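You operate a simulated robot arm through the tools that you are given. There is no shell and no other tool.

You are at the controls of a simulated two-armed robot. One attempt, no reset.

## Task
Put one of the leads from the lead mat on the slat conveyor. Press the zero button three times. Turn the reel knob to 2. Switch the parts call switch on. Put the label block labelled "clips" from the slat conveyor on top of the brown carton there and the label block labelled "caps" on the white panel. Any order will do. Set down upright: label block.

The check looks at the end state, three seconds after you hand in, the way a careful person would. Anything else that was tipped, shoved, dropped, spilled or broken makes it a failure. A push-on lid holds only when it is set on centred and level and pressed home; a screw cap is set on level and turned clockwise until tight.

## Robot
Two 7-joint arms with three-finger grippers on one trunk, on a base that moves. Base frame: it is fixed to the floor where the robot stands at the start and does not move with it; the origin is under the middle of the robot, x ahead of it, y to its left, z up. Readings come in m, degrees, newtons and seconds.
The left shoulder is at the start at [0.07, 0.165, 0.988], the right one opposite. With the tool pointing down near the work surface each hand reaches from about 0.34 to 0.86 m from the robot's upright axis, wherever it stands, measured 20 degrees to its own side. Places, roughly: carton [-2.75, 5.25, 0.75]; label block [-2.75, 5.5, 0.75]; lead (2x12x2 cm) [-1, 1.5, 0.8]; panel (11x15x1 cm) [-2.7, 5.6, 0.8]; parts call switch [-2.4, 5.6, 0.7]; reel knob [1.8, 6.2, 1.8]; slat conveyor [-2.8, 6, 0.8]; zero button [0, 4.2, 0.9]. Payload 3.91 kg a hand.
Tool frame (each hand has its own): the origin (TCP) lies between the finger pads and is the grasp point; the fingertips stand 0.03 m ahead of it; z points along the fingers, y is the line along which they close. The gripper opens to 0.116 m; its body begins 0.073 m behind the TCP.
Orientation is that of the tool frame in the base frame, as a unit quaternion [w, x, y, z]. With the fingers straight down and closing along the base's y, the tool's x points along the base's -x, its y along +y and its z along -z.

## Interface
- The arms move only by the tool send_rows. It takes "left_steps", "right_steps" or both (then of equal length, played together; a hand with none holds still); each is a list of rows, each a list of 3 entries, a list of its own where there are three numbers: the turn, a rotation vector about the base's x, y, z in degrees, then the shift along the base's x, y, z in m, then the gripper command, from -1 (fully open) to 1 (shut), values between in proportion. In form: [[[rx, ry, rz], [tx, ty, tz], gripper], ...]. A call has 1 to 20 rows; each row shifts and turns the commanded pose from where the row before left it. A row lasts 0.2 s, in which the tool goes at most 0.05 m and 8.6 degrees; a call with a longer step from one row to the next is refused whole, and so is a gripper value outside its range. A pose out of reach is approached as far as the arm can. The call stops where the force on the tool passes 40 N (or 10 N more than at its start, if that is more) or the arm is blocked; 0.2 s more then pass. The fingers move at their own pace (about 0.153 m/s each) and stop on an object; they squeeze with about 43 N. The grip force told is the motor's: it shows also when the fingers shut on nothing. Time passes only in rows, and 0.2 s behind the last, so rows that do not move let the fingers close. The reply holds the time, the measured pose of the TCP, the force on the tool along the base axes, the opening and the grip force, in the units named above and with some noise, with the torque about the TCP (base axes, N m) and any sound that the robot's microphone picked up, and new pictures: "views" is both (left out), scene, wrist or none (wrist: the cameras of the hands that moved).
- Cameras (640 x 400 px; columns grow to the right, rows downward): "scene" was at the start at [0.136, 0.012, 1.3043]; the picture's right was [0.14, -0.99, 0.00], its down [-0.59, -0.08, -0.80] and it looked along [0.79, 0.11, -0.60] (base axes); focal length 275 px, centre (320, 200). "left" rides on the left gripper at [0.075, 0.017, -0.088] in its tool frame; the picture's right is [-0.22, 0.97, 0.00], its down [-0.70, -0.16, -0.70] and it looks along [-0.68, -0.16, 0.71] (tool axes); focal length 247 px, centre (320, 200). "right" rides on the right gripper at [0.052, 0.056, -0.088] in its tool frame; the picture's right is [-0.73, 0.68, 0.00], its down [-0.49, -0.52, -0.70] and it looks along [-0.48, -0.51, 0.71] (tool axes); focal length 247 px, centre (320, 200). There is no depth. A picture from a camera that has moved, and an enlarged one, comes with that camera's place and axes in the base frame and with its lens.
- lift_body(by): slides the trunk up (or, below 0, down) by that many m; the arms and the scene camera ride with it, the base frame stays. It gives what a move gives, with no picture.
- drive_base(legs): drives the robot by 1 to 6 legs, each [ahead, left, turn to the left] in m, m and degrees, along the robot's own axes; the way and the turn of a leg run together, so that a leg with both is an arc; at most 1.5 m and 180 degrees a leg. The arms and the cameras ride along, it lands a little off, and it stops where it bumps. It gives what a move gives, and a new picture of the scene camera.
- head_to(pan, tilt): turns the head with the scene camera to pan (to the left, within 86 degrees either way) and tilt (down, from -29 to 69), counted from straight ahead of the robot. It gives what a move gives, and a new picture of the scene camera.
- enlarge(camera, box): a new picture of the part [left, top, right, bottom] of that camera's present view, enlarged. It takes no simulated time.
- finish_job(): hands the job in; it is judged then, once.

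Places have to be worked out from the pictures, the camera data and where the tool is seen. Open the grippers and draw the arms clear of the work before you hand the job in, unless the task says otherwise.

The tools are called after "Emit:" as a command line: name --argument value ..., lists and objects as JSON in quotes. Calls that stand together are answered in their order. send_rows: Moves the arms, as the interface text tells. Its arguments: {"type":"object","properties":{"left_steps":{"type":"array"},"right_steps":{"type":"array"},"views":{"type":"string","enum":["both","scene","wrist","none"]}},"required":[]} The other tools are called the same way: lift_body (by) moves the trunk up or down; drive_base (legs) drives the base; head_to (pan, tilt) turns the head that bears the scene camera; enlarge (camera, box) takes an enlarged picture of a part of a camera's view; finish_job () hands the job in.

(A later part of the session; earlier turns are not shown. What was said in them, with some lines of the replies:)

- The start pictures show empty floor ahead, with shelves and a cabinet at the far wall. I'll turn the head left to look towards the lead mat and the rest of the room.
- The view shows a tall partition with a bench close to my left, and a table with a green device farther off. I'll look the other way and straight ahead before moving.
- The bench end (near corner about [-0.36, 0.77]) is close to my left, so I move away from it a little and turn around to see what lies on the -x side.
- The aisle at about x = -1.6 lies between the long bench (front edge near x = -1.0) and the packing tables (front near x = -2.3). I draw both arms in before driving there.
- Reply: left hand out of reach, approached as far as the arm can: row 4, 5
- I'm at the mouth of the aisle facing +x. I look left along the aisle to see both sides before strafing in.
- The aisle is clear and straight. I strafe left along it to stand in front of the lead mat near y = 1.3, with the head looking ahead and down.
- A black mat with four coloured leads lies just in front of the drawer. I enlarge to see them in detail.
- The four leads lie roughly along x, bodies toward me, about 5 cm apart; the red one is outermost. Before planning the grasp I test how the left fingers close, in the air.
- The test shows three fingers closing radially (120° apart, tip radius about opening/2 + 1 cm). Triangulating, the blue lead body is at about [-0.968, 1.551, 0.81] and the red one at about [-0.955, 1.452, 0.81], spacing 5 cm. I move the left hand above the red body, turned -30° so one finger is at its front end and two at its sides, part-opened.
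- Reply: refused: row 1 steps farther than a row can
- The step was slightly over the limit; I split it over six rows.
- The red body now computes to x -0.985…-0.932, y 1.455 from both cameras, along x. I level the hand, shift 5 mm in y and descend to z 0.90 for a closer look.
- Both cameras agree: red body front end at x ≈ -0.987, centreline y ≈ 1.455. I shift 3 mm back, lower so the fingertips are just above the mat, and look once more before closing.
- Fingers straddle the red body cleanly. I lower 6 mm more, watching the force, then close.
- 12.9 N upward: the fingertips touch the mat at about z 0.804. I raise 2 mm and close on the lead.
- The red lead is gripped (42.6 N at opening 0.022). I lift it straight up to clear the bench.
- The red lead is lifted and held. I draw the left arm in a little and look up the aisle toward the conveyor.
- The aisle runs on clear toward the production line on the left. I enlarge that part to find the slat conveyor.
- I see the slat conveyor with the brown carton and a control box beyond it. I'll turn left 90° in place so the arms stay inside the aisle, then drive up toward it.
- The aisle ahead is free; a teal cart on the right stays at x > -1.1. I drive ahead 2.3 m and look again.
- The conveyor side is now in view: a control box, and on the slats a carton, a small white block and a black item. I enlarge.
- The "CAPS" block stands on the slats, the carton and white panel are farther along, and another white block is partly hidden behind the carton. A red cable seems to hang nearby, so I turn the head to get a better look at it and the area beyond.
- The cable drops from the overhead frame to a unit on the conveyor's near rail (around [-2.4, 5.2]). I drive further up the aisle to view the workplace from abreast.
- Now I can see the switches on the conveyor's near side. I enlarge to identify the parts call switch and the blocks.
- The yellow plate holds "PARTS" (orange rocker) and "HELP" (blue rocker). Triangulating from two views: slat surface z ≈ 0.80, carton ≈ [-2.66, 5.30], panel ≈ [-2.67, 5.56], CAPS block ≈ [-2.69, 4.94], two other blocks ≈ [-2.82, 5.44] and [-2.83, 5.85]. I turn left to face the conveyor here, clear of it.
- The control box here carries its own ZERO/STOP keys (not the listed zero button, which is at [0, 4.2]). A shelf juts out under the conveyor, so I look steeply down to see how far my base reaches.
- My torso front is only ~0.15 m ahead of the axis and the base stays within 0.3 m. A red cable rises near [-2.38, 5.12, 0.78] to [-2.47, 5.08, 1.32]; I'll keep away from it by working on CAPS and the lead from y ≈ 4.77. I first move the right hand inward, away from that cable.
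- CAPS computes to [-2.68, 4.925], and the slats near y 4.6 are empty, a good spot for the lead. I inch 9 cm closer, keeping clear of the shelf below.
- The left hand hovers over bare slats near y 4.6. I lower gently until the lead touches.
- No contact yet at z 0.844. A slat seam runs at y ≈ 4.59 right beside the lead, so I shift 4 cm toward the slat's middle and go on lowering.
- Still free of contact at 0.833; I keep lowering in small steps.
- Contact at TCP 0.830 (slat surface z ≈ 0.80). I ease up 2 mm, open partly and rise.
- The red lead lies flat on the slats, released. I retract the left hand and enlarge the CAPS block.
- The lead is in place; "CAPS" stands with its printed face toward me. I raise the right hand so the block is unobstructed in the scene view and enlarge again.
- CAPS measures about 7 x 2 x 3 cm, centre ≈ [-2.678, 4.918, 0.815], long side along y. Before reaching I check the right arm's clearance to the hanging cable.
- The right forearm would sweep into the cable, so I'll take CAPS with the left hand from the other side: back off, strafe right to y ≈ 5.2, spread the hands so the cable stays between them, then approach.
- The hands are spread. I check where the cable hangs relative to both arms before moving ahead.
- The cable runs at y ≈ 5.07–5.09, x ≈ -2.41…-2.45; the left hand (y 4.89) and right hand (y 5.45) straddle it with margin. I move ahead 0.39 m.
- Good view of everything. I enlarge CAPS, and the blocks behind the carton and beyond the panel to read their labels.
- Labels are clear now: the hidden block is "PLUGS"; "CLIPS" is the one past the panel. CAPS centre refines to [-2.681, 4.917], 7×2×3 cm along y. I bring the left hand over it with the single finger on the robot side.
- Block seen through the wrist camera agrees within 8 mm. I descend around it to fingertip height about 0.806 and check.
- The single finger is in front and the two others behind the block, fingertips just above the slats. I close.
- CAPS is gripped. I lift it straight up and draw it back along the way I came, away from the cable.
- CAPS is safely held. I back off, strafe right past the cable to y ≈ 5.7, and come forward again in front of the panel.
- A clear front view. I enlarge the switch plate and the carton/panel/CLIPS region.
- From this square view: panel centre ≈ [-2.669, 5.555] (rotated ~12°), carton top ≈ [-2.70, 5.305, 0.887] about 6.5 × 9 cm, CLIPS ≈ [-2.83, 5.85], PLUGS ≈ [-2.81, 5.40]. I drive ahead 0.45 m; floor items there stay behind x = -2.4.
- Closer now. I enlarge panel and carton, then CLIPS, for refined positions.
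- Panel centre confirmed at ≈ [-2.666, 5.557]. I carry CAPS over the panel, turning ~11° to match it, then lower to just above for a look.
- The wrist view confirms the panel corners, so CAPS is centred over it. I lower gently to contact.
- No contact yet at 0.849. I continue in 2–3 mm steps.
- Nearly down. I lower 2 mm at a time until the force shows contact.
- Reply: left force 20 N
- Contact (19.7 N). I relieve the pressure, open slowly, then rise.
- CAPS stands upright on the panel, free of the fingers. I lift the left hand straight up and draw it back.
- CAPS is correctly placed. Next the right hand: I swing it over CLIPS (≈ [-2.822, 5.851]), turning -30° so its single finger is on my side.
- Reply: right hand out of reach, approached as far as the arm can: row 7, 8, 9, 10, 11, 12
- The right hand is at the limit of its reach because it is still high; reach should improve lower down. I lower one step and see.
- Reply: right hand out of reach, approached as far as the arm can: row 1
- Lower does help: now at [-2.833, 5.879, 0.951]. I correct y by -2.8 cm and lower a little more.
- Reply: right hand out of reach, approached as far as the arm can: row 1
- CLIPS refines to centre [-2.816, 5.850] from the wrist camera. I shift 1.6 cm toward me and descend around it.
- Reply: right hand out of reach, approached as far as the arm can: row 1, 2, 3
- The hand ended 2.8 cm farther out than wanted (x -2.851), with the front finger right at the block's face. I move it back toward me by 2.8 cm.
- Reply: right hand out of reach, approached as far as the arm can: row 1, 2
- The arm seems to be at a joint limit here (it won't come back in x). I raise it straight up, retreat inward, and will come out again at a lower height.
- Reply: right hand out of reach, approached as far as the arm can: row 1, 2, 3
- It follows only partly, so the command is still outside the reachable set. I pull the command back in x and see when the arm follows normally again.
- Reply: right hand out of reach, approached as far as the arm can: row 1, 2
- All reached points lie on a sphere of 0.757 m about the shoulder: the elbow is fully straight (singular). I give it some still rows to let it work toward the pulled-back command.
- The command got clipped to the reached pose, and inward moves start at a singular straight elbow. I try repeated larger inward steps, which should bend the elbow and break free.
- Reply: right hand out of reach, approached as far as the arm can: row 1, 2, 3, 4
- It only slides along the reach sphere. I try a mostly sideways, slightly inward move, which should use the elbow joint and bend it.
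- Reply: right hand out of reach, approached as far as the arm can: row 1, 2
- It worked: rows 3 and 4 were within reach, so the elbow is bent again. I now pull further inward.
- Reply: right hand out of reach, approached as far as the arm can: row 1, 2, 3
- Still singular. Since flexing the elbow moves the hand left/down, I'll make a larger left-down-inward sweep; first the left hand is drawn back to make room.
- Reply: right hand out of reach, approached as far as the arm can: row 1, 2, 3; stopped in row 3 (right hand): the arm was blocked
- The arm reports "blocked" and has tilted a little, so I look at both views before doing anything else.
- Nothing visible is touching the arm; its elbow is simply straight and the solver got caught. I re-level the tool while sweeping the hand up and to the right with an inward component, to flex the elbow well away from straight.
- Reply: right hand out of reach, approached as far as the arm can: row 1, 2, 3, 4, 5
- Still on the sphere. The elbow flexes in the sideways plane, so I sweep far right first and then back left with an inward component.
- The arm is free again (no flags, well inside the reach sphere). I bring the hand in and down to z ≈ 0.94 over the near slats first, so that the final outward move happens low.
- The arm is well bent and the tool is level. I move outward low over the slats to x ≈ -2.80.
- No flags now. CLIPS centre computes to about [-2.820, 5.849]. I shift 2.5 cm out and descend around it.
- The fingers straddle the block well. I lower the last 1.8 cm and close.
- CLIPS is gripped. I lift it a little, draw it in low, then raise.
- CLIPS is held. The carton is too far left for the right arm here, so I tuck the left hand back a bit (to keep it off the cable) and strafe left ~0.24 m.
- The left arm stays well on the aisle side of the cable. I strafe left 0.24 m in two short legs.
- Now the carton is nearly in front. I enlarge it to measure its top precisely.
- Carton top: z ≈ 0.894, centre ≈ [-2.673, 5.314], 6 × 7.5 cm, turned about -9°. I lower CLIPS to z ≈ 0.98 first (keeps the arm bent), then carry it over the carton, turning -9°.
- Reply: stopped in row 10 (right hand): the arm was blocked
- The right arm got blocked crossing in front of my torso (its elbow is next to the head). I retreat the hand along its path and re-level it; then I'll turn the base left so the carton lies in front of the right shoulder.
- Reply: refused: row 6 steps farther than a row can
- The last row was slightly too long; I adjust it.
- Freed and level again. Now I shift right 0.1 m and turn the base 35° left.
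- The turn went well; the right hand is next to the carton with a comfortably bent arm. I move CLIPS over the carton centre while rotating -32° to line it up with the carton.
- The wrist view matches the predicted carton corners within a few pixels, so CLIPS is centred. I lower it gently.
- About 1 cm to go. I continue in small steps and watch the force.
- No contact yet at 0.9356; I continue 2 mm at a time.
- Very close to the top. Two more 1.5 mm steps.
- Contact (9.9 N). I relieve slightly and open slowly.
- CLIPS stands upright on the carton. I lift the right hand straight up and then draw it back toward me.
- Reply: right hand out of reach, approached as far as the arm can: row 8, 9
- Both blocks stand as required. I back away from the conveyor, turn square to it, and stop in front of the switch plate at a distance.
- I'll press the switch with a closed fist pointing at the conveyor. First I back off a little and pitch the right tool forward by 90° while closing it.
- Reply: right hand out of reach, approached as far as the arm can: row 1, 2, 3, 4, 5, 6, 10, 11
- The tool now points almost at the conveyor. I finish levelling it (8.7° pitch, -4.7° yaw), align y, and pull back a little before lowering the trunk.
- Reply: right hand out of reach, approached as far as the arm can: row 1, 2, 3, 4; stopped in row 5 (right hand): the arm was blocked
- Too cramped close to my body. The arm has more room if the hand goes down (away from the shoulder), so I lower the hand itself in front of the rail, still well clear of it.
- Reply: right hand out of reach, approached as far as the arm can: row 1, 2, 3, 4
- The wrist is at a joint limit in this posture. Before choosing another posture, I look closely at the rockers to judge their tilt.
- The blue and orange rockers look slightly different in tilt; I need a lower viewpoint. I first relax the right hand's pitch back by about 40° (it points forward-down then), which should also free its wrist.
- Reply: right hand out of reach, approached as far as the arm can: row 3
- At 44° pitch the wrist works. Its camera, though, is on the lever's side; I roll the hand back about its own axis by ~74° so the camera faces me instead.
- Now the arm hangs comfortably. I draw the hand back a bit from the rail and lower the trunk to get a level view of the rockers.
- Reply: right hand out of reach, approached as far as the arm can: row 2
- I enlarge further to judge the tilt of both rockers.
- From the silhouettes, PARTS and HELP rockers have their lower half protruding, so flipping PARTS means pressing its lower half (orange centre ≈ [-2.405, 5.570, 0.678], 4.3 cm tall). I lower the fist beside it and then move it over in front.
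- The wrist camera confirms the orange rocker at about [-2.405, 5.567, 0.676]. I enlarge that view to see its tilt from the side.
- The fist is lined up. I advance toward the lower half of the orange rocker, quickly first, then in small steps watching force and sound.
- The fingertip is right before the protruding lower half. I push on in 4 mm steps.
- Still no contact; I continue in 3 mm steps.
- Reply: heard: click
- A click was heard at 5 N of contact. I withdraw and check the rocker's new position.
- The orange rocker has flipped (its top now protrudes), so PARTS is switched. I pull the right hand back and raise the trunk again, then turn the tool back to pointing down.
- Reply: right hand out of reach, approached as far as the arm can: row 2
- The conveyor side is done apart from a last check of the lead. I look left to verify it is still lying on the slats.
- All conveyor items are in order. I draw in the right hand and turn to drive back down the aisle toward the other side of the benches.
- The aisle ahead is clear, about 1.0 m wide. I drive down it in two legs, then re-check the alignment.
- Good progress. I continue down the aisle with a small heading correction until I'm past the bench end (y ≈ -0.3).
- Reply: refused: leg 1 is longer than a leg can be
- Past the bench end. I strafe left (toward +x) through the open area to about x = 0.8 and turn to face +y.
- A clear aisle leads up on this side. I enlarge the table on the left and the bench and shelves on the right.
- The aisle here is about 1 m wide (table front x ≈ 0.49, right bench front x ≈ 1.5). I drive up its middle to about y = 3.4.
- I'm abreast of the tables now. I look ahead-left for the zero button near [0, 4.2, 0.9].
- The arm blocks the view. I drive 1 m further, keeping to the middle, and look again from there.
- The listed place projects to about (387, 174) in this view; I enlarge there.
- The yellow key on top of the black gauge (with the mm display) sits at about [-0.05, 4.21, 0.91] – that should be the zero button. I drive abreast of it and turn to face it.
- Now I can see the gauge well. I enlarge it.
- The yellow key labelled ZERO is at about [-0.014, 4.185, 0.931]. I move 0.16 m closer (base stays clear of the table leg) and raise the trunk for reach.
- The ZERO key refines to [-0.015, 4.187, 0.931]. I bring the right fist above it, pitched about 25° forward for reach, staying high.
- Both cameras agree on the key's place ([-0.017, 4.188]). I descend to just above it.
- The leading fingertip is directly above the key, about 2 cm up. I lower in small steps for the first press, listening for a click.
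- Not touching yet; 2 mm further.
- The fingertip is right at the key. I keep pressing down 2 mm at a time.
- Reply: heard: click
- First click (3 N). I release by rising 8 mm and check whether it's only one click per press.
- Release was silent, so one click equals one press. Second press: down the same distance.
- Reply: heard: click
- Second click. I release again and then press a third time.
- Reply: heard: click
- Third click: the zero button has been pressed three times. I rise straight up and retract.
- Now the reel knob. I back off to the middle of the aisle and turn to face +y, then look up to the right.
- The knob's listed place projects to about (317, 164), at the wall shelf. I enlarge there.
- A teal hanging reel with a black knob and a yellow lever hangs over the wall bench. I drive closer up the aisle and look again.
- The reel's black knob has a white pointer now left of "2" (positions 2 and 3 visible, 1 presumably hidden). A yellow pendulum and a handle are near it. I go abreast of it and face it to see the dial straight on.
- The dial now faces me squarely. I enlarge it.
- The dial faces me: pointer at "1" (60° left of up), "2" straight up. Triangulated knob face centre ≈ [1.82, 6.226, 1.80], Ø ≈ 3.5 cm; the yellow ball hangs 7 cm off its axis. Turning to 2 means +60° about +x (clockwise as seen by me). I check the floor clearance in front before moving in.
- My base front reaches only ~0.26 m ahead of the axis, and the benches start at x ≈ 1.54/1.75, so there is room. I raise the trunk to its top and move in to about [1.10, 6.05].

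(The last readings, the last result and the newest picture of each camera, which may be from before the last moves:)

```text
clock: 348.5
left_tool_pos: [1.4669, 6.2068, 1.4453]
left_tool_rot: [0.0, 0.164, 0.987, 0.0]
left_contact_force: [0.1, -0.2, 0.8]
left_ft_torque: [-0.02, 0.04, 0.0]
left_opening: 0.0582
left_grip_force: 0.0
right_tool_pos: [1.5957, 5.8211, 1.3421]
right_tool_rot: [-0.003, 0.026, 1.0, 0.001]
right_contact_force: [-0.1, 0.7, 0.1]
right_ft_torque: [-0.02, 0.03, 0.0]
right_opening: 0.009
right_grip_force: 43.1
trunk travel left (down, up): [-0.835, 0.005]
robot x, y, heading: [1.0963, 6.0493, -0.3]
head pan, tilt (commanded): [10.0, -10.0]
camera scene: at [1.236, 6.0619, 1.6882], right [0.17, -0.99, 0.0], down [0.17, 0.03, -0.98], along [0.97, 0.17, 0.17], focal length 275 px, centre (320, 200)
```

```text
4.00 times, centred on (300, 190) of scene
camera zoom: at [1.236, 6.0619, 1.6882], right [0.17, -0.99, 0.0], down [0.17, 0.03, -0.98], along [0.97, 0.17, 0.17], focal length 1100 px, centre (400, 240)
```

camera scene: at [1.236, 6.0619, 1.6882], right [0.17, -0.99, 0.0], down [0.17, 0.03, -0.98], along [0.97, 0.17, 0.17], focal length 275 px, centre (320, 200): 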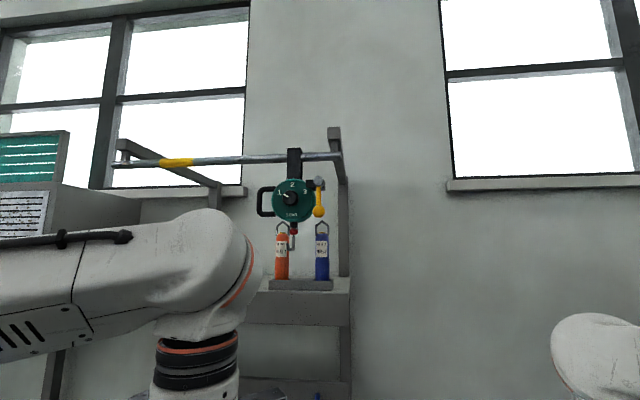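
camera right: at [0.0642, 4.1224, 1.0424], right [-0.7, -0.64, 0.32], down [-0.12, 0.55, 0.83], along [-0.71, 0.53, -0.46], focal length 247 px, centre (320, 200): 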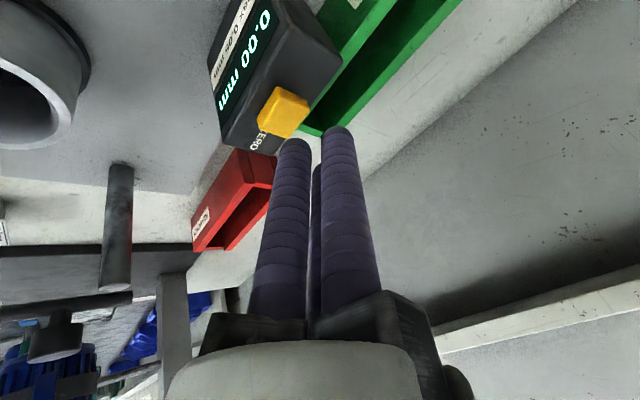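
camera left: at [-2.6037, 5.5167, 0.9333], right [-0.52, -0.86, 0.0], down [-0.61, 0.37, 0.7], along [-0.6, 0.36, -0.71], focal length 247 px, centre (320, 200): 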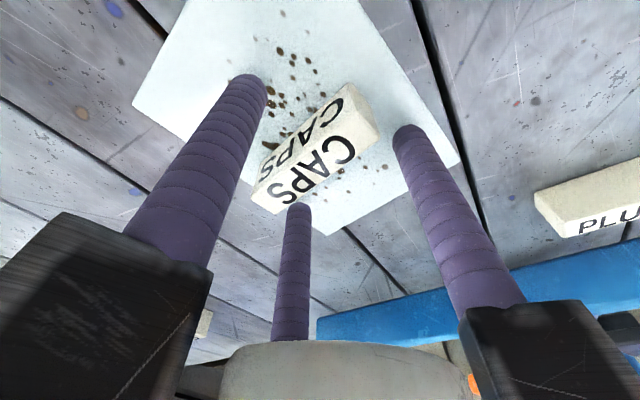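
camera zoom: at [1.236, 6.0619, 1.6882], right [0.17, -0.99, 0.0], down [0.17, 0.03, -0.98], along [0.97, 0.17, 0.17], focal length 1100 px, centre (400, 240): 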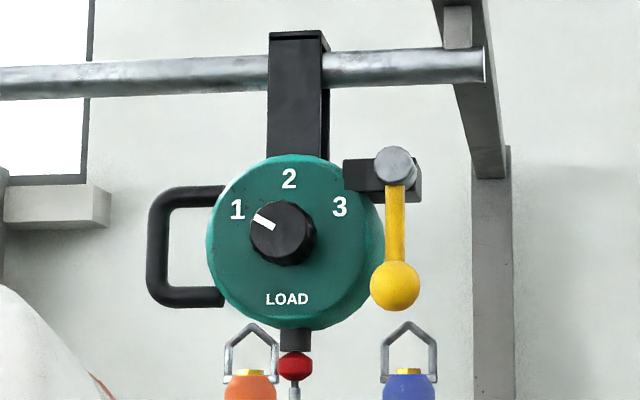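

Knob face confirmed at ≈ [1.82, 6.228, 1.80]; the tool bottles are farther back (x ≈ 1.99). I'll use the left hand: first yaw it +48° in place (so the later 60° turn is symmetric), then pitch it forward while raising.

Emit:
send_rows --left_steps '[[[0, 0, 8], [0, 0, 0], 0], [[0, 0, 8], [0, 0, 0], 0], [[0, 0, 8], [0, 0, 0], 0], [[0, 0, 8], [0, 0, 0], 0], [[0, 0, 8], [0, 0, 0], 0], [[0, 0, 8], [0, 0, 0], 0]]' --views "none"

Emit:
send_rows --left_steps '[[[0, -7.5, 0], [0.012, 0.002, 0.03], 0], [[0, -7.5, 0], [0.012, 0.002, 0.03], 0], [[0, -7.5, 0], [0.012, 0.002, 0.03], 0], [[0, -7.5, 0], [0.012, 0.002, 0.03], 0], [[0, -7.5, 0], [0.012, 0.002, 0.03], 0], [[0, -7.5, 0], [0.012, 0.002, 0.03], 0]]' --views "both"

```text
clock: 349.9
left_tool_pos: [1.4685, 6.2074, 1.4473]
left_tool_rot: [0.001, -0.253, 0.967, 0.0]
left_contact_force: [-0.3, -0.8, -0.4]
left_ft_torque: [0.03, 0.0, 0.04]
left_opening: 0.0579
left_grip_force: 0.1
right_tool_pos: [1.5958, 5.8209, 1.3415]
right_tool_rot: [-0.004, 0.026, 1.0, 0.002]
right_contact_force: [-0.4, -1.2, 0.2]
right_ft_torque: [-0.01, 0.0, 0.02]
right_opening: 0.0091
right_grip_force: 42.8
trunk travel left (down, up): [-0.835, 0.005]
robot x, y, heading: [1.1042, 6.0508, -0.2]
head pan, tilt (commanded): [10.0, -10.0]
```

```text
clock: 351.3
left_tool_pos: [1.541, 6.2182, 1.6276]
left_tool_rot: [0.372, -0.232, 0.893, -0.097]
left_contact_force: [-0.1, -0.2, -0.3]
left_ft_torque: [-0.01, 0.03, 0.0]
left_opening: 0.0579
left_grip_force: 0.1
right_tool_pos: [1.5938, 5.8202, 1.3412]
right_tool_rot: [-0.002, 0.025, 1.0, 0.003]
right_contact_force: [-0.5, -0.2, -0.1]
right_ft_torque: [-0.03, 0.0, 0.01]
right_opening: 0.0089
right_grip_force: 43.1
trunk travel left (down, up): [-0.835, 0.005]
robot x, y, heading: [1.1025, 6.0524, -0.1]
head pan, tilt (commanded): [10.0, -10.0]
camera scene: at [1.2354, 6.062, 1.6883], right [0.17, -0.99, 0.0], down [0.17, 0.03, -0.98], along [0.97, 0.17, 0.17], focal length 275 px, centre (320, 200)
camera left: at [1.4271, 6.1964, 1.638], right [-0.2, 0.96, -0.2], down [-0.01, 0.2, 0.98], along [0.98, 0.2, -0.03], focal length 247 px, centre (320, 200)
```

scene: 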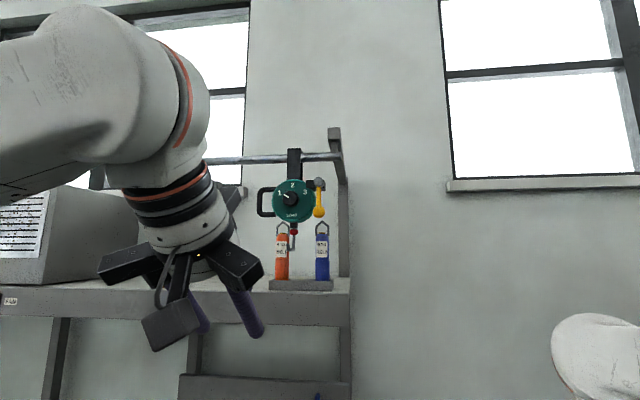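
left: 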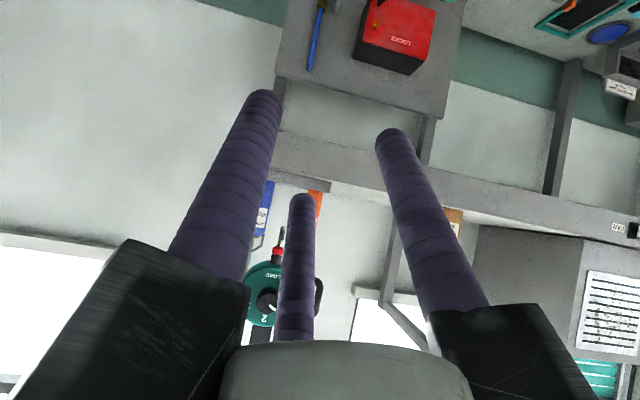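

The left hand follows without trouble. I continue the second half of the pitch and rise.

Emit:
send_rows --left_steps '[[[0, -7.5, 0], [0.012, 0.002, 0.03], 0], [[0, -7.5, 0], [0.012, 0.002, 0.03], 0], [[0, -7.5, 0], [0.012, 0.002, 0.03], 0], [[0, -7.5, 0], [0.012, 0.002, 0.03], 0], [[0, -7.5, 0], [0.012, 0.002, 0.03], 0], [[0, -7.5, 0], [0.005, 0.0, 0.02], 0], [[0, 0, 0], [0, 0, 0], 0]]' --views "both"

```text
clock: 352.9
left_tool_pos: [1.6047, 6.2279, 1.7965]
left_tool_rot: [0.685, -0.178, 0.683, -0.178]
left_contact_force: [0.2, -0.7, -1.0]
left_ft_torque: [0.02, 0.0, -0.02]
left_opening: 0.058
left_grip_force: 0.0
right_tool_pos: [1.5949, 5.8202, 1.3411]
right_tool_rot: [-0.002, 0.025, 1.0, 0.002]
right_contact_force: [-0.1, -0.5, 0.7]
right_ft_torque: [0.01, 0.03, 0.0]
right_opening: 0.0089
right_grip_force: 43.0
trunk travel left (down, up): [-0.835, 0.005]
robot x, y, heading: [1.1054, 6.0516, -0.2]
head pan, tilt (commanded): [10.0, -10.0]
camera scene: at [1.2354, 6.0622, 1.6883], right [0.17, -0.99, 0.0], down [0.17, 0.03, -0.98], along [0.97, 0.17, 0.17], focal length 275 px, centre (320, 200)
camera left: at [1.5177, 6.2061, 1.7232], right [0.0, 0.96, -0.28], down [-0.7, 0.2, 0.68], along [0.71, 0.2, 0.67], focal length 247 px, centre (320, 200)
```

scene: 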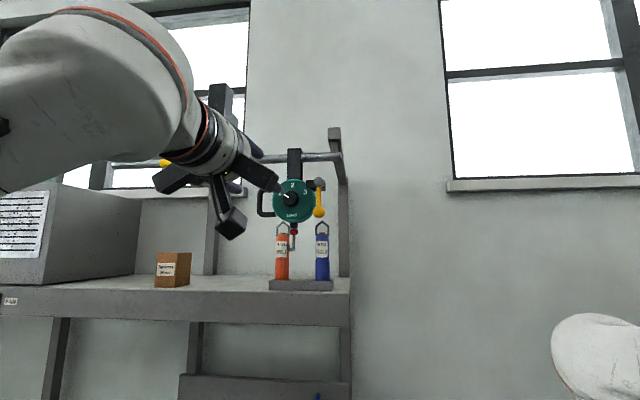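
left: 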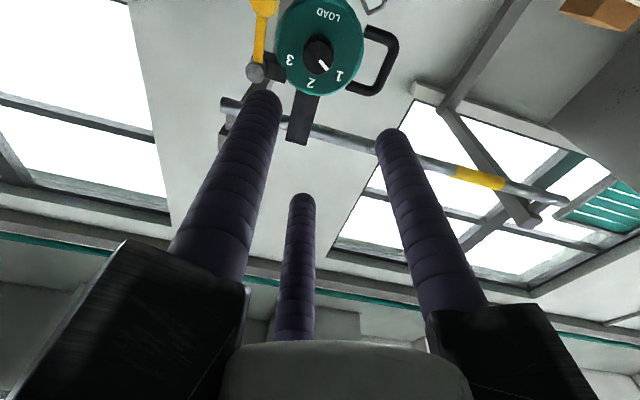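

The tool now points straight at the dial, level, with the TCP at [1.605, 6.228, 1.797], and the wrist camera confirms the knob axis at ≈ [y 6.227, z 1.797]. I part-close to a 5 cm opening and advance.

Emit:
send_rows --left_steps '[[[0, 0, 0], [0.0, 0, 0.001], 0.14], [[0, 0, 0], [0.04, 0, 0], 0.14], [[0, 0, 0], [0.04, 0, 0], 0.14], [[0, 0, 0], [0.04, 0, 0], 0.14], [[0, 0, 0], [0.04, 0, 0], 0.14], [[0, 0, 0], [0, 0, 0], 0.14]]' --views "both"

Emit:
enlarge --camera "scene" --box '[230, 130, 350, 240]'

```text
clock: 354.3
left_tool_pos: [1.7635, 6.2268, 1.7968]
left_tool_rot: [0.685, -0.178, 0.683, -0.178]
left_contact_force: [-0.3, 1.0, -0.7]
left_ft_torque: [-0.01, 0.01, 0.0]
left_opening: 0.0496
left_grip_force: 0.1
right_tool_pos: [1.595, 5.821, 1.3419]
right_tool_rot: [-0.003, 0.026, 1.0, 0.001]
right_contact_force: [-0.2, 0.1, 0.3]
right_ft_torque: [-0.02, -0.03, 0.01]
right_opening: 0.0092
right_grip_force: 42.8
trunk travel left (down, up): [-0.835, 0.005]
robot x, y, heading: [1.1065, 6.047, -0.5]
head pan, tilt (commanded): [10.0, -10.0]
camera scene: at [1.2354, 6.0623, 1.6883], right [0.17, -0.99, 0.0], down [0.17, 0.03, -0.98], along [0.97, 0.17, 0.17], focal length 275 px, centre (320, 200)
camera left: at [1.6758, 6.2061, 1.7235], right [0.0, 0.96, -0.28], down [-0.7, 0.2, 0.68], along [0.71, 0.2, 0.67], focal length 247 px, centre (320, 200)
```

scene: 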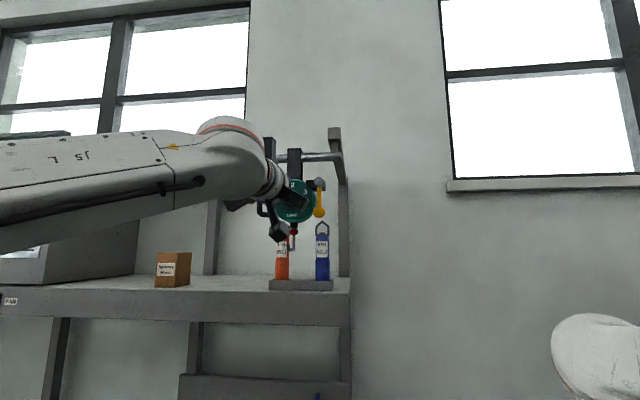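
left: 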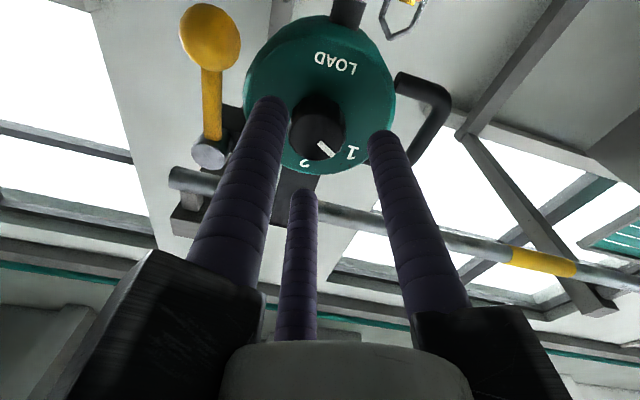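

```text
3.64 times, centred on (290, 185) of scene
camera zoom: at [1.2354, 6.0623, 1.6883], right [0.17, -0.99, 0.0], down [0.17, 0.03, -0.98], along [0.97, 0.17, 0.17], focal length 1000 px, centre (429, 254)
```

zoom: 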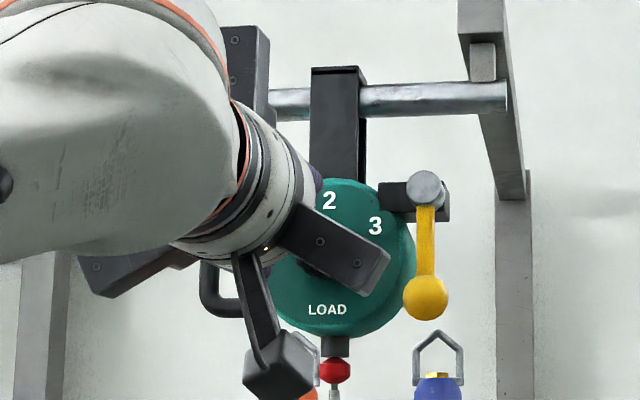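

Aligned on the knob axis; its front face is at x ≈ 1.81. I advance further so the fingers surround it, watching for contact.

Emit:
send_rows --left_steps '[[[0, 0, 0], [0.02, 0, 0], 0.14], [[0, 0, 0], [0.01, 0, 0], 0.14], [[0, 0, 0], [0.005, 0, 0], 0.14], [[0, 0, 0], [0, 0, 0], 0.14]]' --views "both"

Emit:
enlarge --camera "left" --box '[200, 60, 440, 220]'

```text
clock: 355.3
left_tool_pos: [1.7951, 6.2273, 1.7987]
left_tool_rot: [0.686, -0.178, 0.683, -0.178]
left_contact_force: [-12.1, -1.8, -3.9]
left_ft_torque: [-0.21, 0.31, 0.33]
left_opening: 0.0504
left_grip_force: 0.6
right_tool_pos: [1.5909, 5.8213, 1.3419]
right_tool_rot: [-0.002, 0.025, 1.0, 0.002]
right_contact_force: [0.9, -0.6, -0.1]
right_ft_torque: [0.01, 0.01, -0.02]
right_opening: 0.0089
right_grip_force: 42.8
trunk travel left (down, up): [-0.835, 0.005]
robot x, y, heading: [1.1003, 6.0477, -0.2]
head pan, tilt (commanded): [10.0, -10.0]
camera scene: at [1.2316, 6.0616, 1.6886], right [0.17, -0.99, 0.0], down [0.17, 0.03, -0.98], along [0.97, 0.17, 0.18], focal length 275 px, centre (320, 200)
camera left: at [1.7078, 6.2056, 1.7248], right [0.0, 0.96, -0.28], down [-0.7, 0.2, 0.68], along [0.71, 0.2, 0.68], focal length 247 px, centre (320, 200)
```

scene: 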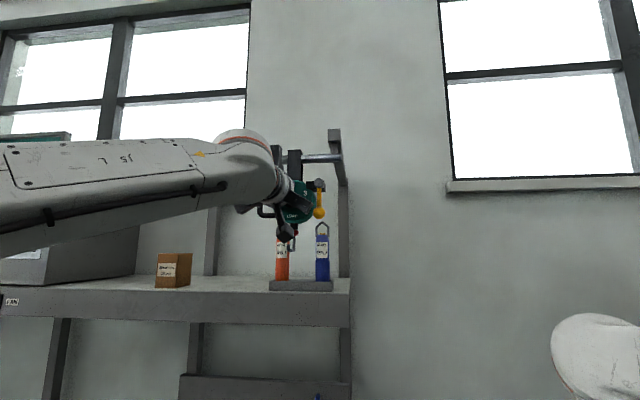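
left: 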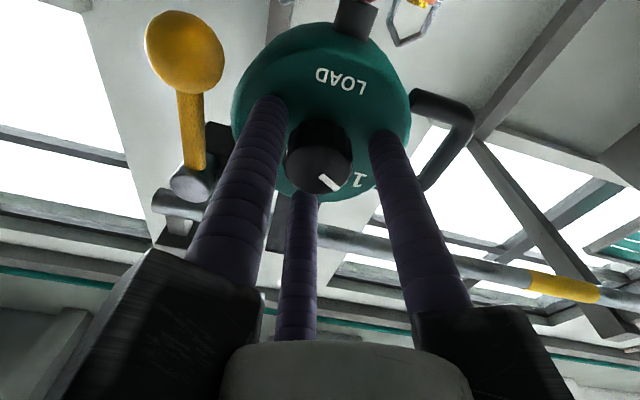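

```text
2.50 times, centred on (320, 140) of left
camera zoom: at [1.7078, 6.2056, 1.7248], right [0.0, 0.96, -0.28], down [-0.7, 0.2, 0.68], along [0.71, 0.2, 0.68], focal length 617 px, centre (320, 350)
```

zoom: 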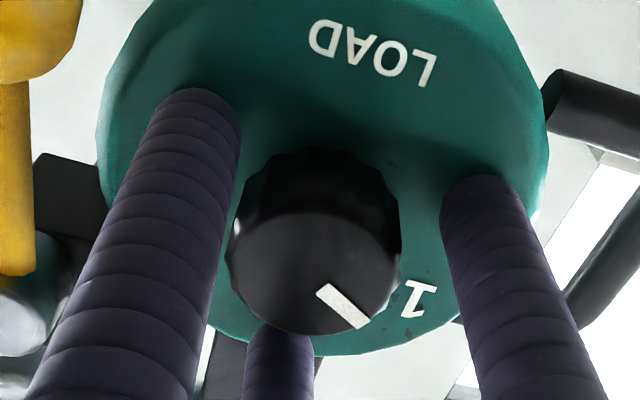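

The fingertips just touch the disc face (12 N at x ≈ 1.825) with the knob centred between them. I ease back 2 mm and close on the knob.

Emit:
send_rows --left_steps '[[[0, 0, 0], [-0.004, 0, 0], 0.14], [[0, 0, 0], [0, 0, 0], 0.14], [[0, 0, 0], [0, 0, 0], 0.3], [[0, 0, 0], [0, 0, 0], 0.5], [[0, 0, 0], [0, 0, 0], 1], [[0, 0, 0], [0, 0, 0], 1]]' --views "wrist"

Emit:
enlarge --camera "left" --box '[200, 60, 440, 220]'

```text
clock: 356.7
left_tool_pos: [1.7963, 6.226, 1.7941]
left_tool_rot: [0.684, -0.178, 0.685, -0.177]
left_contact_force: [-12.8, -6.7, -23.9]
left_ft_torque: [0.02, 0.29, 0.47]
left_opening: 0.0334
left_grip_force: 45.3
right_tool_pos: [1.5943, 5.8201, 1.3426]
right_tool_rot: [-0.003, 0.025, 1.0, 0.003]
right_contact_force: [-0.1, 0.3, 0.4]
right_ft_torque: [0.01, -0.03, 0.0]
right_opening: 0.009
right_grip_force: 42.7
trunk travel left (down, up): [-0.835, 0.005]
robot x, y, heading: [1.104, 6.0511, -0.2]
head pan, tilt (commanded): [10.0, -10.0]
camera left: at [1.7076, 6.2039, 1.7219], right [0.0, 0.96, -0.28], down [-0.7, 0.2, 0.69], along [0.72, 0.19, 0.67], focal length 247 px, centre (320, 200)
```

left: 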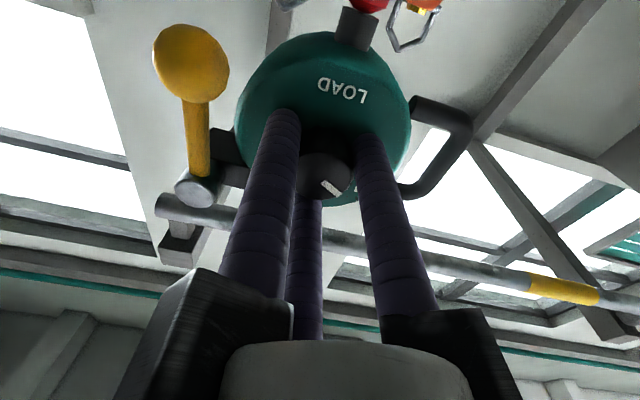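

```text
2.50 times, centred on (320, 140) of left
camera zoom: at [1.7076, 6.2039, 1.7219], right [0.0, 0.96, -0.28], down [-0.7, 0.2, 0.69], along [0.72, 0.19, 0.67], focal length 617 px, centre (320, 350)
```

zoom: 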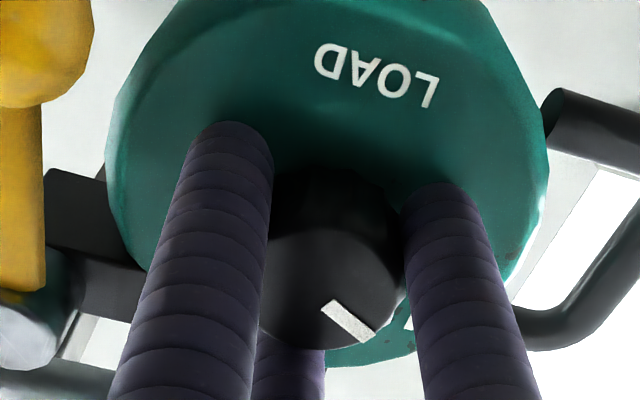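

Gripped (opening 0.033), but the side load shows the knob axis is a few mm lower. I shift the hand slightly to relieve it before turning.

Emit:
send_rows --left_steps '[[[0, 0, 0], [-0.002, -0.001, -0.004], 1], [[0, 0, 0], [0, 0, 0], 1]]' --views "none"

```text
clock: 357.3
left_tool_pos: [1.7958, 6.2253, 1.7949]
left_tool_rot: [0.686, -0.178, 0.682, -0.178]
left_contact_force: [8.8, -4.5, 7.9]
left_ft_torque: [0.1, 0.21, 0.46]
left_opening: 0.0335
left_grip_force: 44.3
right_tool_pos: [1.5961, 5.8187, 1.34]
right_tool_rot: [-0.003, 0.026, 1.0, 0.003]
right_contact_force: [-0.7, -0.2, -0.4]
right_ft_torque: [0.01, 0.0, 0.01]
right_opening: 0.0089
right_grip_force: 43.2
trunk travel left (down, up): [-0.835, 0.005]
robot x, y, heading: [1.0991, 6.0492, -0.3]
head pan, tilt (commanded): [10.0, -10.0]
```

Loads are small now. I start turning clockwise: 30° first (4 rows of 7.5° about +x).

Emit:
send_rows --left_steps '[[[0, 0, 0], [0.001, -0.001, 0.001], 1], [[7.5, 0, 0], [0, 0, 0], 1], [[7.5, 0, 0], [0, 0, 0], 1], [[7.5, 0, 0], [0, 0, 0], 1], [[7.5, 0, 0], [0, 0, 0], 1], [[0, 0, 0], [0, 0, 0], 1]]' --views "wrist"

Emit:
enlarge --camera "left" --box '[200, 60, 440, 220]'

```text
clock: 358.7
left_tool_pos: [1.7949, 6.2261, 1.7941]
left_tool_rot: [0.708, 0.007, 0.706, 0.005]
left_contact_force: [6.6, -0.8, 14.5]
left_ft_torque: [0.0, 0.09, 0.41]
left_opening: 0.0335
left_grip_force: 44.8
right_tool_pos: [1.5956, 5.8195, 1.3413]
right_tool_rot: [-0.004, 0.025, 1.0, 0.003]
right_contact_force: [-0.1, -0.5, -0.5]
right_ft_torque: [0.01, 0.02, -0.04]
right_opening: 0.0091
right_grip_force: 43.6
trunk travel left (down, up): [-0.835, 0.005]
robot x, y, heading: [1.0998, 6.0468, -0.4]
head pan, tilt (commanded): [10.0, -10.0]
camera left: at [1.7078, 6.244, 1.7207], right [0.0, 0.97, 0.24], down [-0.7, -0.17, 0.69], along [0.71, -0.17, 0.68], focal length 247 px, centre (320, 200)
```

left: 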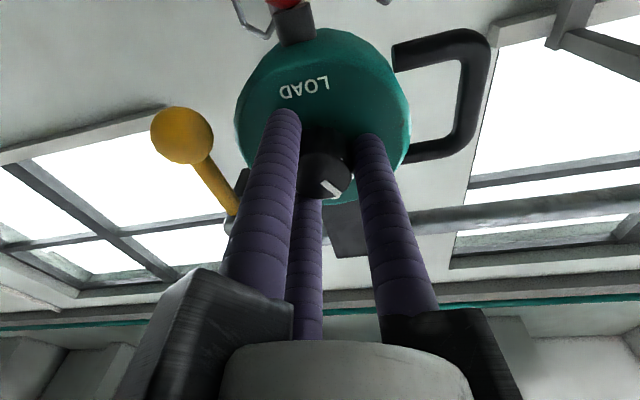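

```text
2.50 times, centred on (320, 140) of left
camera zoom: at [1.7078, 6.244, 1.7207], right [0.0, 0.97, 0.24], down [-0.7, -0.17, 0.69], along [0.71, -0.17, 0.68], focal length 617 px, centre (320, 350)
```

zoom: 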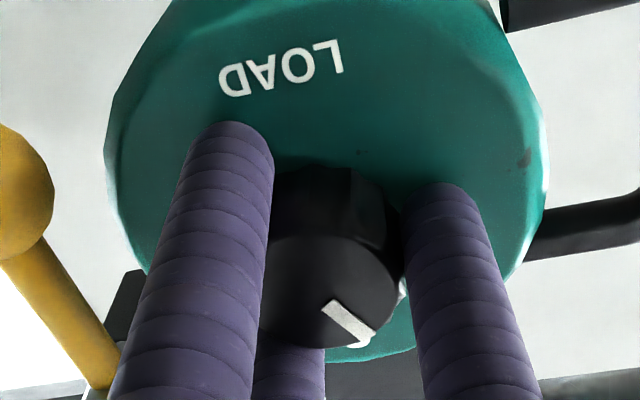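

The knob turns with the hand (pointer fixed relative to the fingers while the dial rotates in view). I continue the second 30°.

Emit:
send_rows --left_steps '[[[7.5, 0, 0], [0, 0, 0.001], 1], [[7.5, 0, 0], [0, 0, 0], 1], [[7.5, 0, 0], [0, 0, 0], 1], [[7.5, 0, 0], [0, 0, 0], 1], [[0, 0, 0], [0, 0, 0], 1]]' --views "wrist"

Emit:
enlarge --camera "left" --box '[200, 60, 440, 220]'

```text
clock: 359.9
left_tool_pos: [1.7966, 6.2258, 1.7961]
left_tool_rot: [0.682, 0.19, 0.68, 0.189]
left_contact_force: [3.4, 0.1, 9.9]
left_ft_torque: [-0.03, 0.27, 0.44]
left_opening: 0.0336
left_grip_force: 45.4
right_tool_pos: [1.5945, 5.8212, 1.3412]
right_tool_rot: [-0.003, 0.025, 1.0, 0.002]
right_contact_force: [0.6, 0.7, 0.5]
right_ft_torque: [0.04, 0.06, -0.01]
right_opening: 0.0091
right_grip_force: 43.4
trunk travel left (down, up): [-0.835, 0.005]
robot x, y, heading: [1.1039, 6.0526, -0.6]
head pan, tilt (commanded): [10.0, -10.0]
camera left: at [1.7076, 6.2789, 1.7403], right [0.0, 0.72, 0.69], down [-0.7, -0.49, 0.51], along [0.71, -0.49, 0.51], focal length 247 px, centre (320, 200)
```

left: 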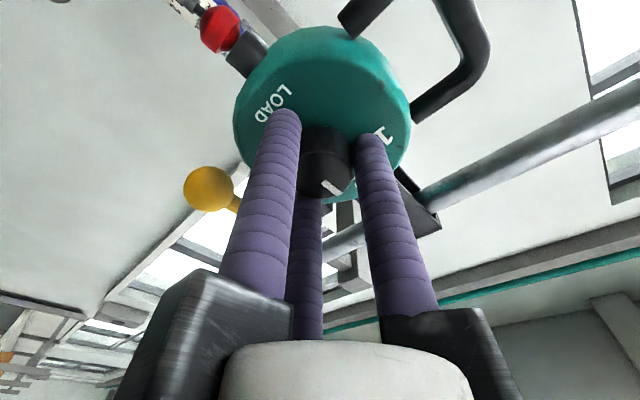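

```text
2.50 times, centred on (320, 140) of left
camera zoom: at [1.7076, 6.2789, 1.7403], right [0.0, 0.72, 0.69], down [-0.7, -0.49, 0.51], along [0.71, -0.49, 0.51], focal length 617 px, centre (320, 350)
```

zoom: 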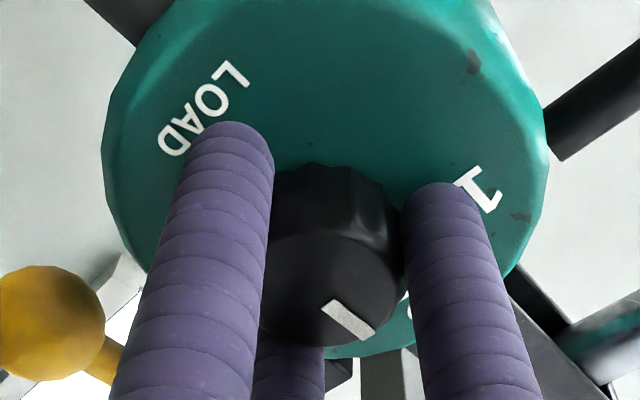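

Total turn is 60°. I open the fingers and draw back to check the pointer.

Emit:
send_rows --left_steps '[[[0, 0, 0], [0, 0, 0], 0.4], [[0, 0, 0], [0, 0, 0], 0.14], [[0, 0, 0], [0, 0, 0], 0.1], [[0, 0, 0], [-0.02, 0, 0], 0.1], [[0, 0, 0], [-0.04, 0, 0], 0.1], [[0, 0, 0], [-0.045, 0, 0], 0.1], [[0, 0, 0], [-0.045, 0, 0], 0.1], [[0, 0, 0], [-0.045, 0, 0], 0.1], [[0, 0, 0], [0, 0, 0], 0.1]]' --views "both"

Emit:
enlarge --camera "scene" --box '[250, 140, 350, 240]'

Emit:
enlarge --camera "left" --box '[200, 0, 440, 150]'

```text
clock: 361.9
left_tool_pos: [1.6016, 6.2245, 1.7943]
left_tool_rot: [0.682, 0.188, 0.681, 0.188]
left_contact_force: [0.3, 0.1, 0.3]
left_ft_torque: [0.0, 0.03, 0.04]
left_opening: 0.052
left_grip_force: 0.0
right_tool_pos: [1.5951, 5.8198, 1.3419]
right_tool_rot: [-0.004, 0.025, 1.0, 0.003]
right_contact_force: [0.3, 0.5, 0.4]
right_ft_torque: [0.0, -0.01, -0.01]
right_opening: 0.0094
right_grip_force: 42.9
trunk travel left (down, up): [-0.835, 0.005]
robot x, y, heading: [1.1022, 6.0463, -0.6]
head pan, tilt (commanded): [10.0, -10.0]
camera scene: at [1.2363, 6.0618, 1.6882], right [0.17, -0.99, 0.0], down [0.17, 0.03, -0.98], along [0.97, 0.17, 0.17], focal length 275 px, centre (320, 200)
camera left: at [1.5137, 6.277, 1.7397], right [0.0, 0.72, 0.69], down [-0.7, -0.49, 0.52], along [0.71, -0.48, 0.51], focal length 247 px, centre (320, 200)
```

scene: 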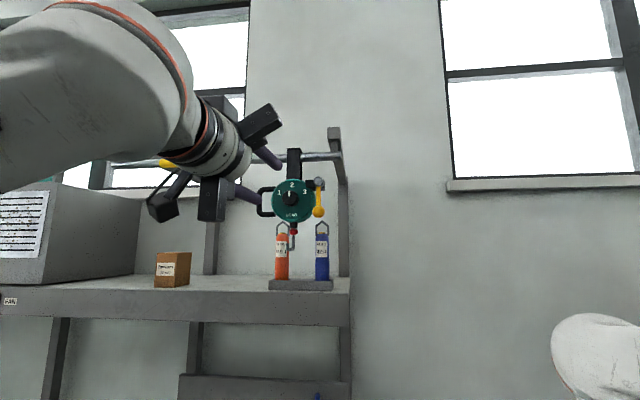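
left: 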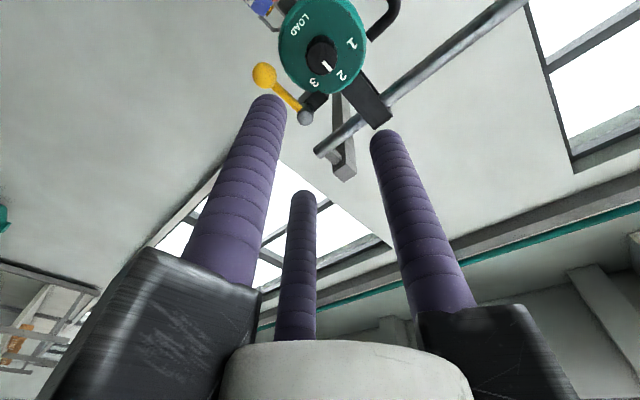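

```text
4.00 times, centred on (300, 190) of scene
camera zoom: at [1.2363, 6.0618, 1.6882], right [0.17, -0.99, 0.0], down [0.17, 0.03, -0.98], along [0.97, 0.17, 0.17], focal length 1100 px, centre (400, 240)
```

zoom: 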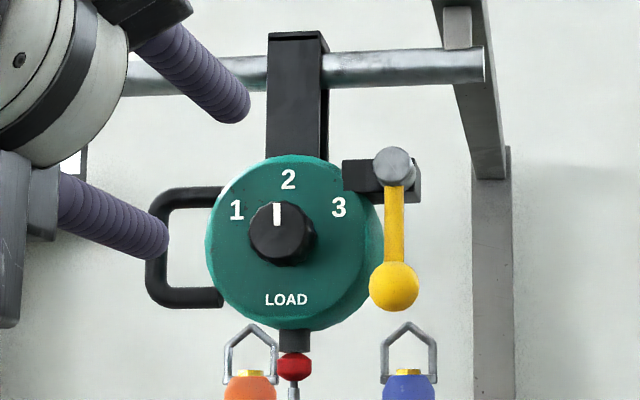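

```text
2.67 times, centred on (320, 75) of left
camera zoom: at [1.5137, 6.277, 1.7397], right [0.0, 0.72, 0.69], down [-0.7, -0.49, 0.52], along [0.71, -0.48, 0.51], focal length 659 px, centre (320, 533)
```

zoom: 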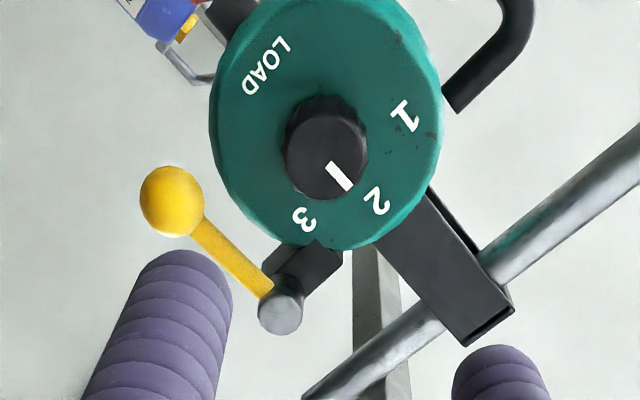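

The pointer is at "2" and the pendulum is undisturbed. I retract the left arm by reversing its path and open both grippers.

Emit:
send_rows --left_steps '[[[0, 0, 0], [-0.03, 0, 0], 0], [[0, 7.5, 0], [-0.012, 0, -0.03], 0], [[0, 7.5, 0], [-0.012, 0, -0.03], 0], [[0, 7.5, 0], [-0.012, 0, -0.03], 0], [[0, 7.5, 0], [-0.012, 0, -0.03], 0], [[0, 7.5, 0], [-0.012, 0, -0.03], 0], [[0, 7.5, 0], [-0.012, 0, -0.03], 0], [[0, 7.5, 0], [-0.01, 0, -0.03], 0], [[0, 7.5, 0], [-0.01, 0, -0.03], -0.5], [[0, 7.5, 0], [-0.01, 0, -0.03], -1], [[0, 7.5, 0], [-0.005, 0, -0.03], -1], [[0, 7.5, 0], [-0.0, 0, -0.03], -1], [[0, 7.5, 0], [0, 0, -0.02], -1], [[0, 0, 0], [0, 0, 0], -1]]' --views "scene"

```text
clock: 364.9
left_tool_pos: [1.4646, 6.2265, 1.4471]
left_tool_rot: [0.0, 0.266, 0.964, -0.001]
left_contact_force: [0.6, -0.5, 0.8]
left_ft_torque: [-0.01, 0.02, 0.02]
left_opening: 0.1162
left_grip_force: 0.1
right_tool_pos: [1.595, 5.8207, 1.3409]
right_tool_rot: [-0.003, 0.026, 1.0, 0.002]
right_contact_force: [-0.2, 0.5, 0.0]
right_ft_torque: [-0.02, -0.01, 0.01]
right_opening: 0.009
right_grip_force: 42.7
trunk travel left (down, up): [-0.835, 0.005]
robot x, y, heading: [1.1056, 6.0491, -0.3]
head pan, tilt (commanded): [10.0, -10.0]
camera scene: at [1.235, 6.0622, 1.6884], right [0.17, -0.99, 0.0], down [0.17, 0.03, -0.98], along [0.97, 0.17, 0.17], focal length 275 px, centre (320, 200)
```

scene: 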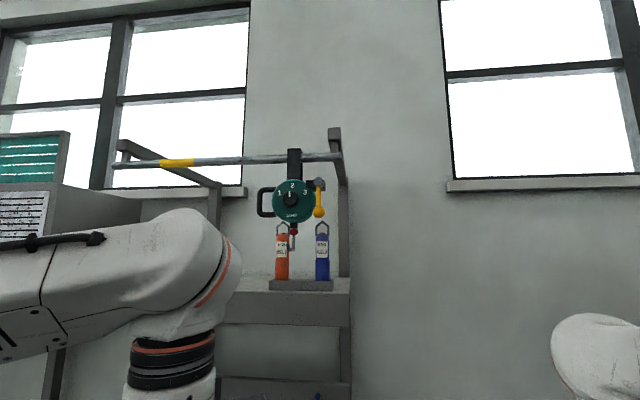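

Arms are clear of the reel. I open the right gripper, back into the aisle, and take a last close look at the dial.

Emit:
send_rows --right_steps '[[[0, 0, 0], [-0.03, 0, 0.02], 0], [[0, 0, 0], [-0.03, 0, 0.0], -1], [[0, 0, 0], [-0.03, 0, 0], -1], [[0, 0, 0], [0, 0, 0], -1], [[0, 0, 0], [0, 0, 0], -1]]' --views "none"

Emit:
drive_base --legs '[[-0.15, 0, 0]]'

Emit:
enlarge --camera "scene" --box '[240, 140, 340, 230]'

```text
clock: 366.1
left_tool_pos: [1.4648, 6.2257, 1.4467]
left_tool_rot: [0.0, 0.265, 0.964, 0.0]
left_contact_force: [-0.1, -0.1, 0.5]
left_ft_torque: [0.0, 0.02, 0.02]
left_opening: 0.116
left_grip_force: 0.0
right_tool_pos: [1.5036, 5.8178, 1.3629]
right_tool_rot: [-0.003, 0.027, 1.0, 0.002]
right_contact_force: [-0.9, 0.7, -1.2]
right_ft_torque: [0.04, -0.01, 0.0]
right_opening: 0.116
right_grip_force: 0.2
trunk travel left (down, up): [-0.835, 0.005]
robot x, y, heading: [1.1063, 6.0496, -0.5]
head pan, tilt (commanded): [10.0, -10.0]
```

```text
clock: 367.5
left_tool_pos: [1.3178, 6.2257, 1.4446]
left_tool_rot: [-0.001, 0.266, 0.964, -0.002]
left_contact_force: [1.1, -0.7, 0.1]
left_ft_torque: [-0.02, 0.08, 0.04]
left_opening: 0.1158
left_grip_force: 0.1
right_tool_pos: [1.3562, 5.8176, 1.3613]
right_tool_rot: [-0.004, 0.028, 1.0, 0.002]
right_contact_force: [0.2, 0.7, -1.0]
right_ft_torque: [0.0, 0.04, 0.0]
right_opening: 0.1157
right_grip_force: 0.0
trunk travel left (down, up): [-0.835, 0.005]
robot x, y, heading: [0.9508, 6.0474, -0.5]
head pan, tilt (commanded): [10.0, -10.0]
camera scene: at [1.0889, 6.0626, 1.6879], right [0.17, -0.99, 0.0], down [0.17, 0.03, -0.99], along [0.97, 0.16, 0.17], focal length 275 px, centre (320, 200)
```

scene: 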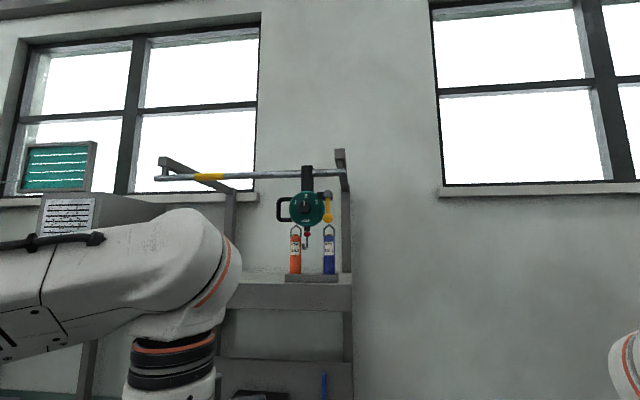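

```text
4.44 times, centred on (290, 185) of scene
camera zoom: at [1.0889, 6.0626, 1.6879], right [0.17, -0.99, 0.0], down [0.17, 0.03, -0.99], along [0.97, 0.16, 0.17], focal length 1222 px, centre (453, 267)
```

zoom: 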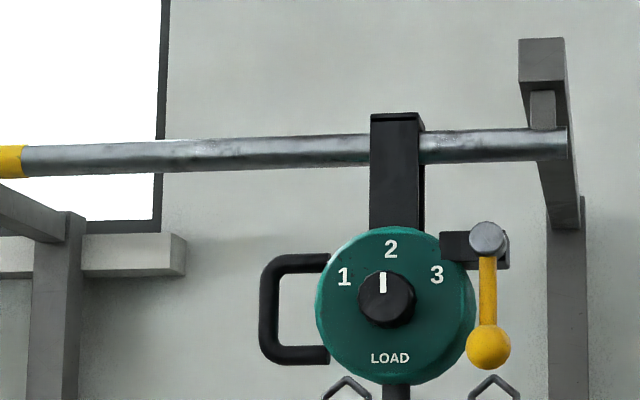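

Everything is in place: the lead lies on the slats, CAPS stands on the white panel and CLIPS on the carton. ZERO was pressed three times (three clicks), PARTS has been flipped, and the reel knob points to 2. Both grippers are open and clear, so I hand in the job.

Emit:
finish_job

```text
The job is handed in.
```

I finished every step and handed the job in. The check hasn't reported a result yet.

- **Lead:** the red lead from the mat lies flat on the slat conveyor, clear of the other items.
- **Zero button:** I pressed the yellow ZERO key on the gauge three times and heard one click per press. The conveyor control box has its own ZERO key, which I left alone because it isn't at the listed place.
- **Reel knob:** turned 60° clockwise from 1; the pointer now stands at 2.
- **Parts call switch:** I pressed the protruding lower half of the orange PARTS rocker. It clicked and flipped. The switch has no on/off marking, so I assumed it started off.
- **Label blocks:** "caps" stands upright on the white panel, and "clips" stands upright on top of the brown carton. "clips" is about 1 cm longer than the carton is wide, so it overhangs slightly at each end.

While I was lining up on "clips", a finger came right up against it; I did not see it tip. Nothing else looked disturbed in the last pictures I took of each place. Both grippers are open and the arms are clear of the work.
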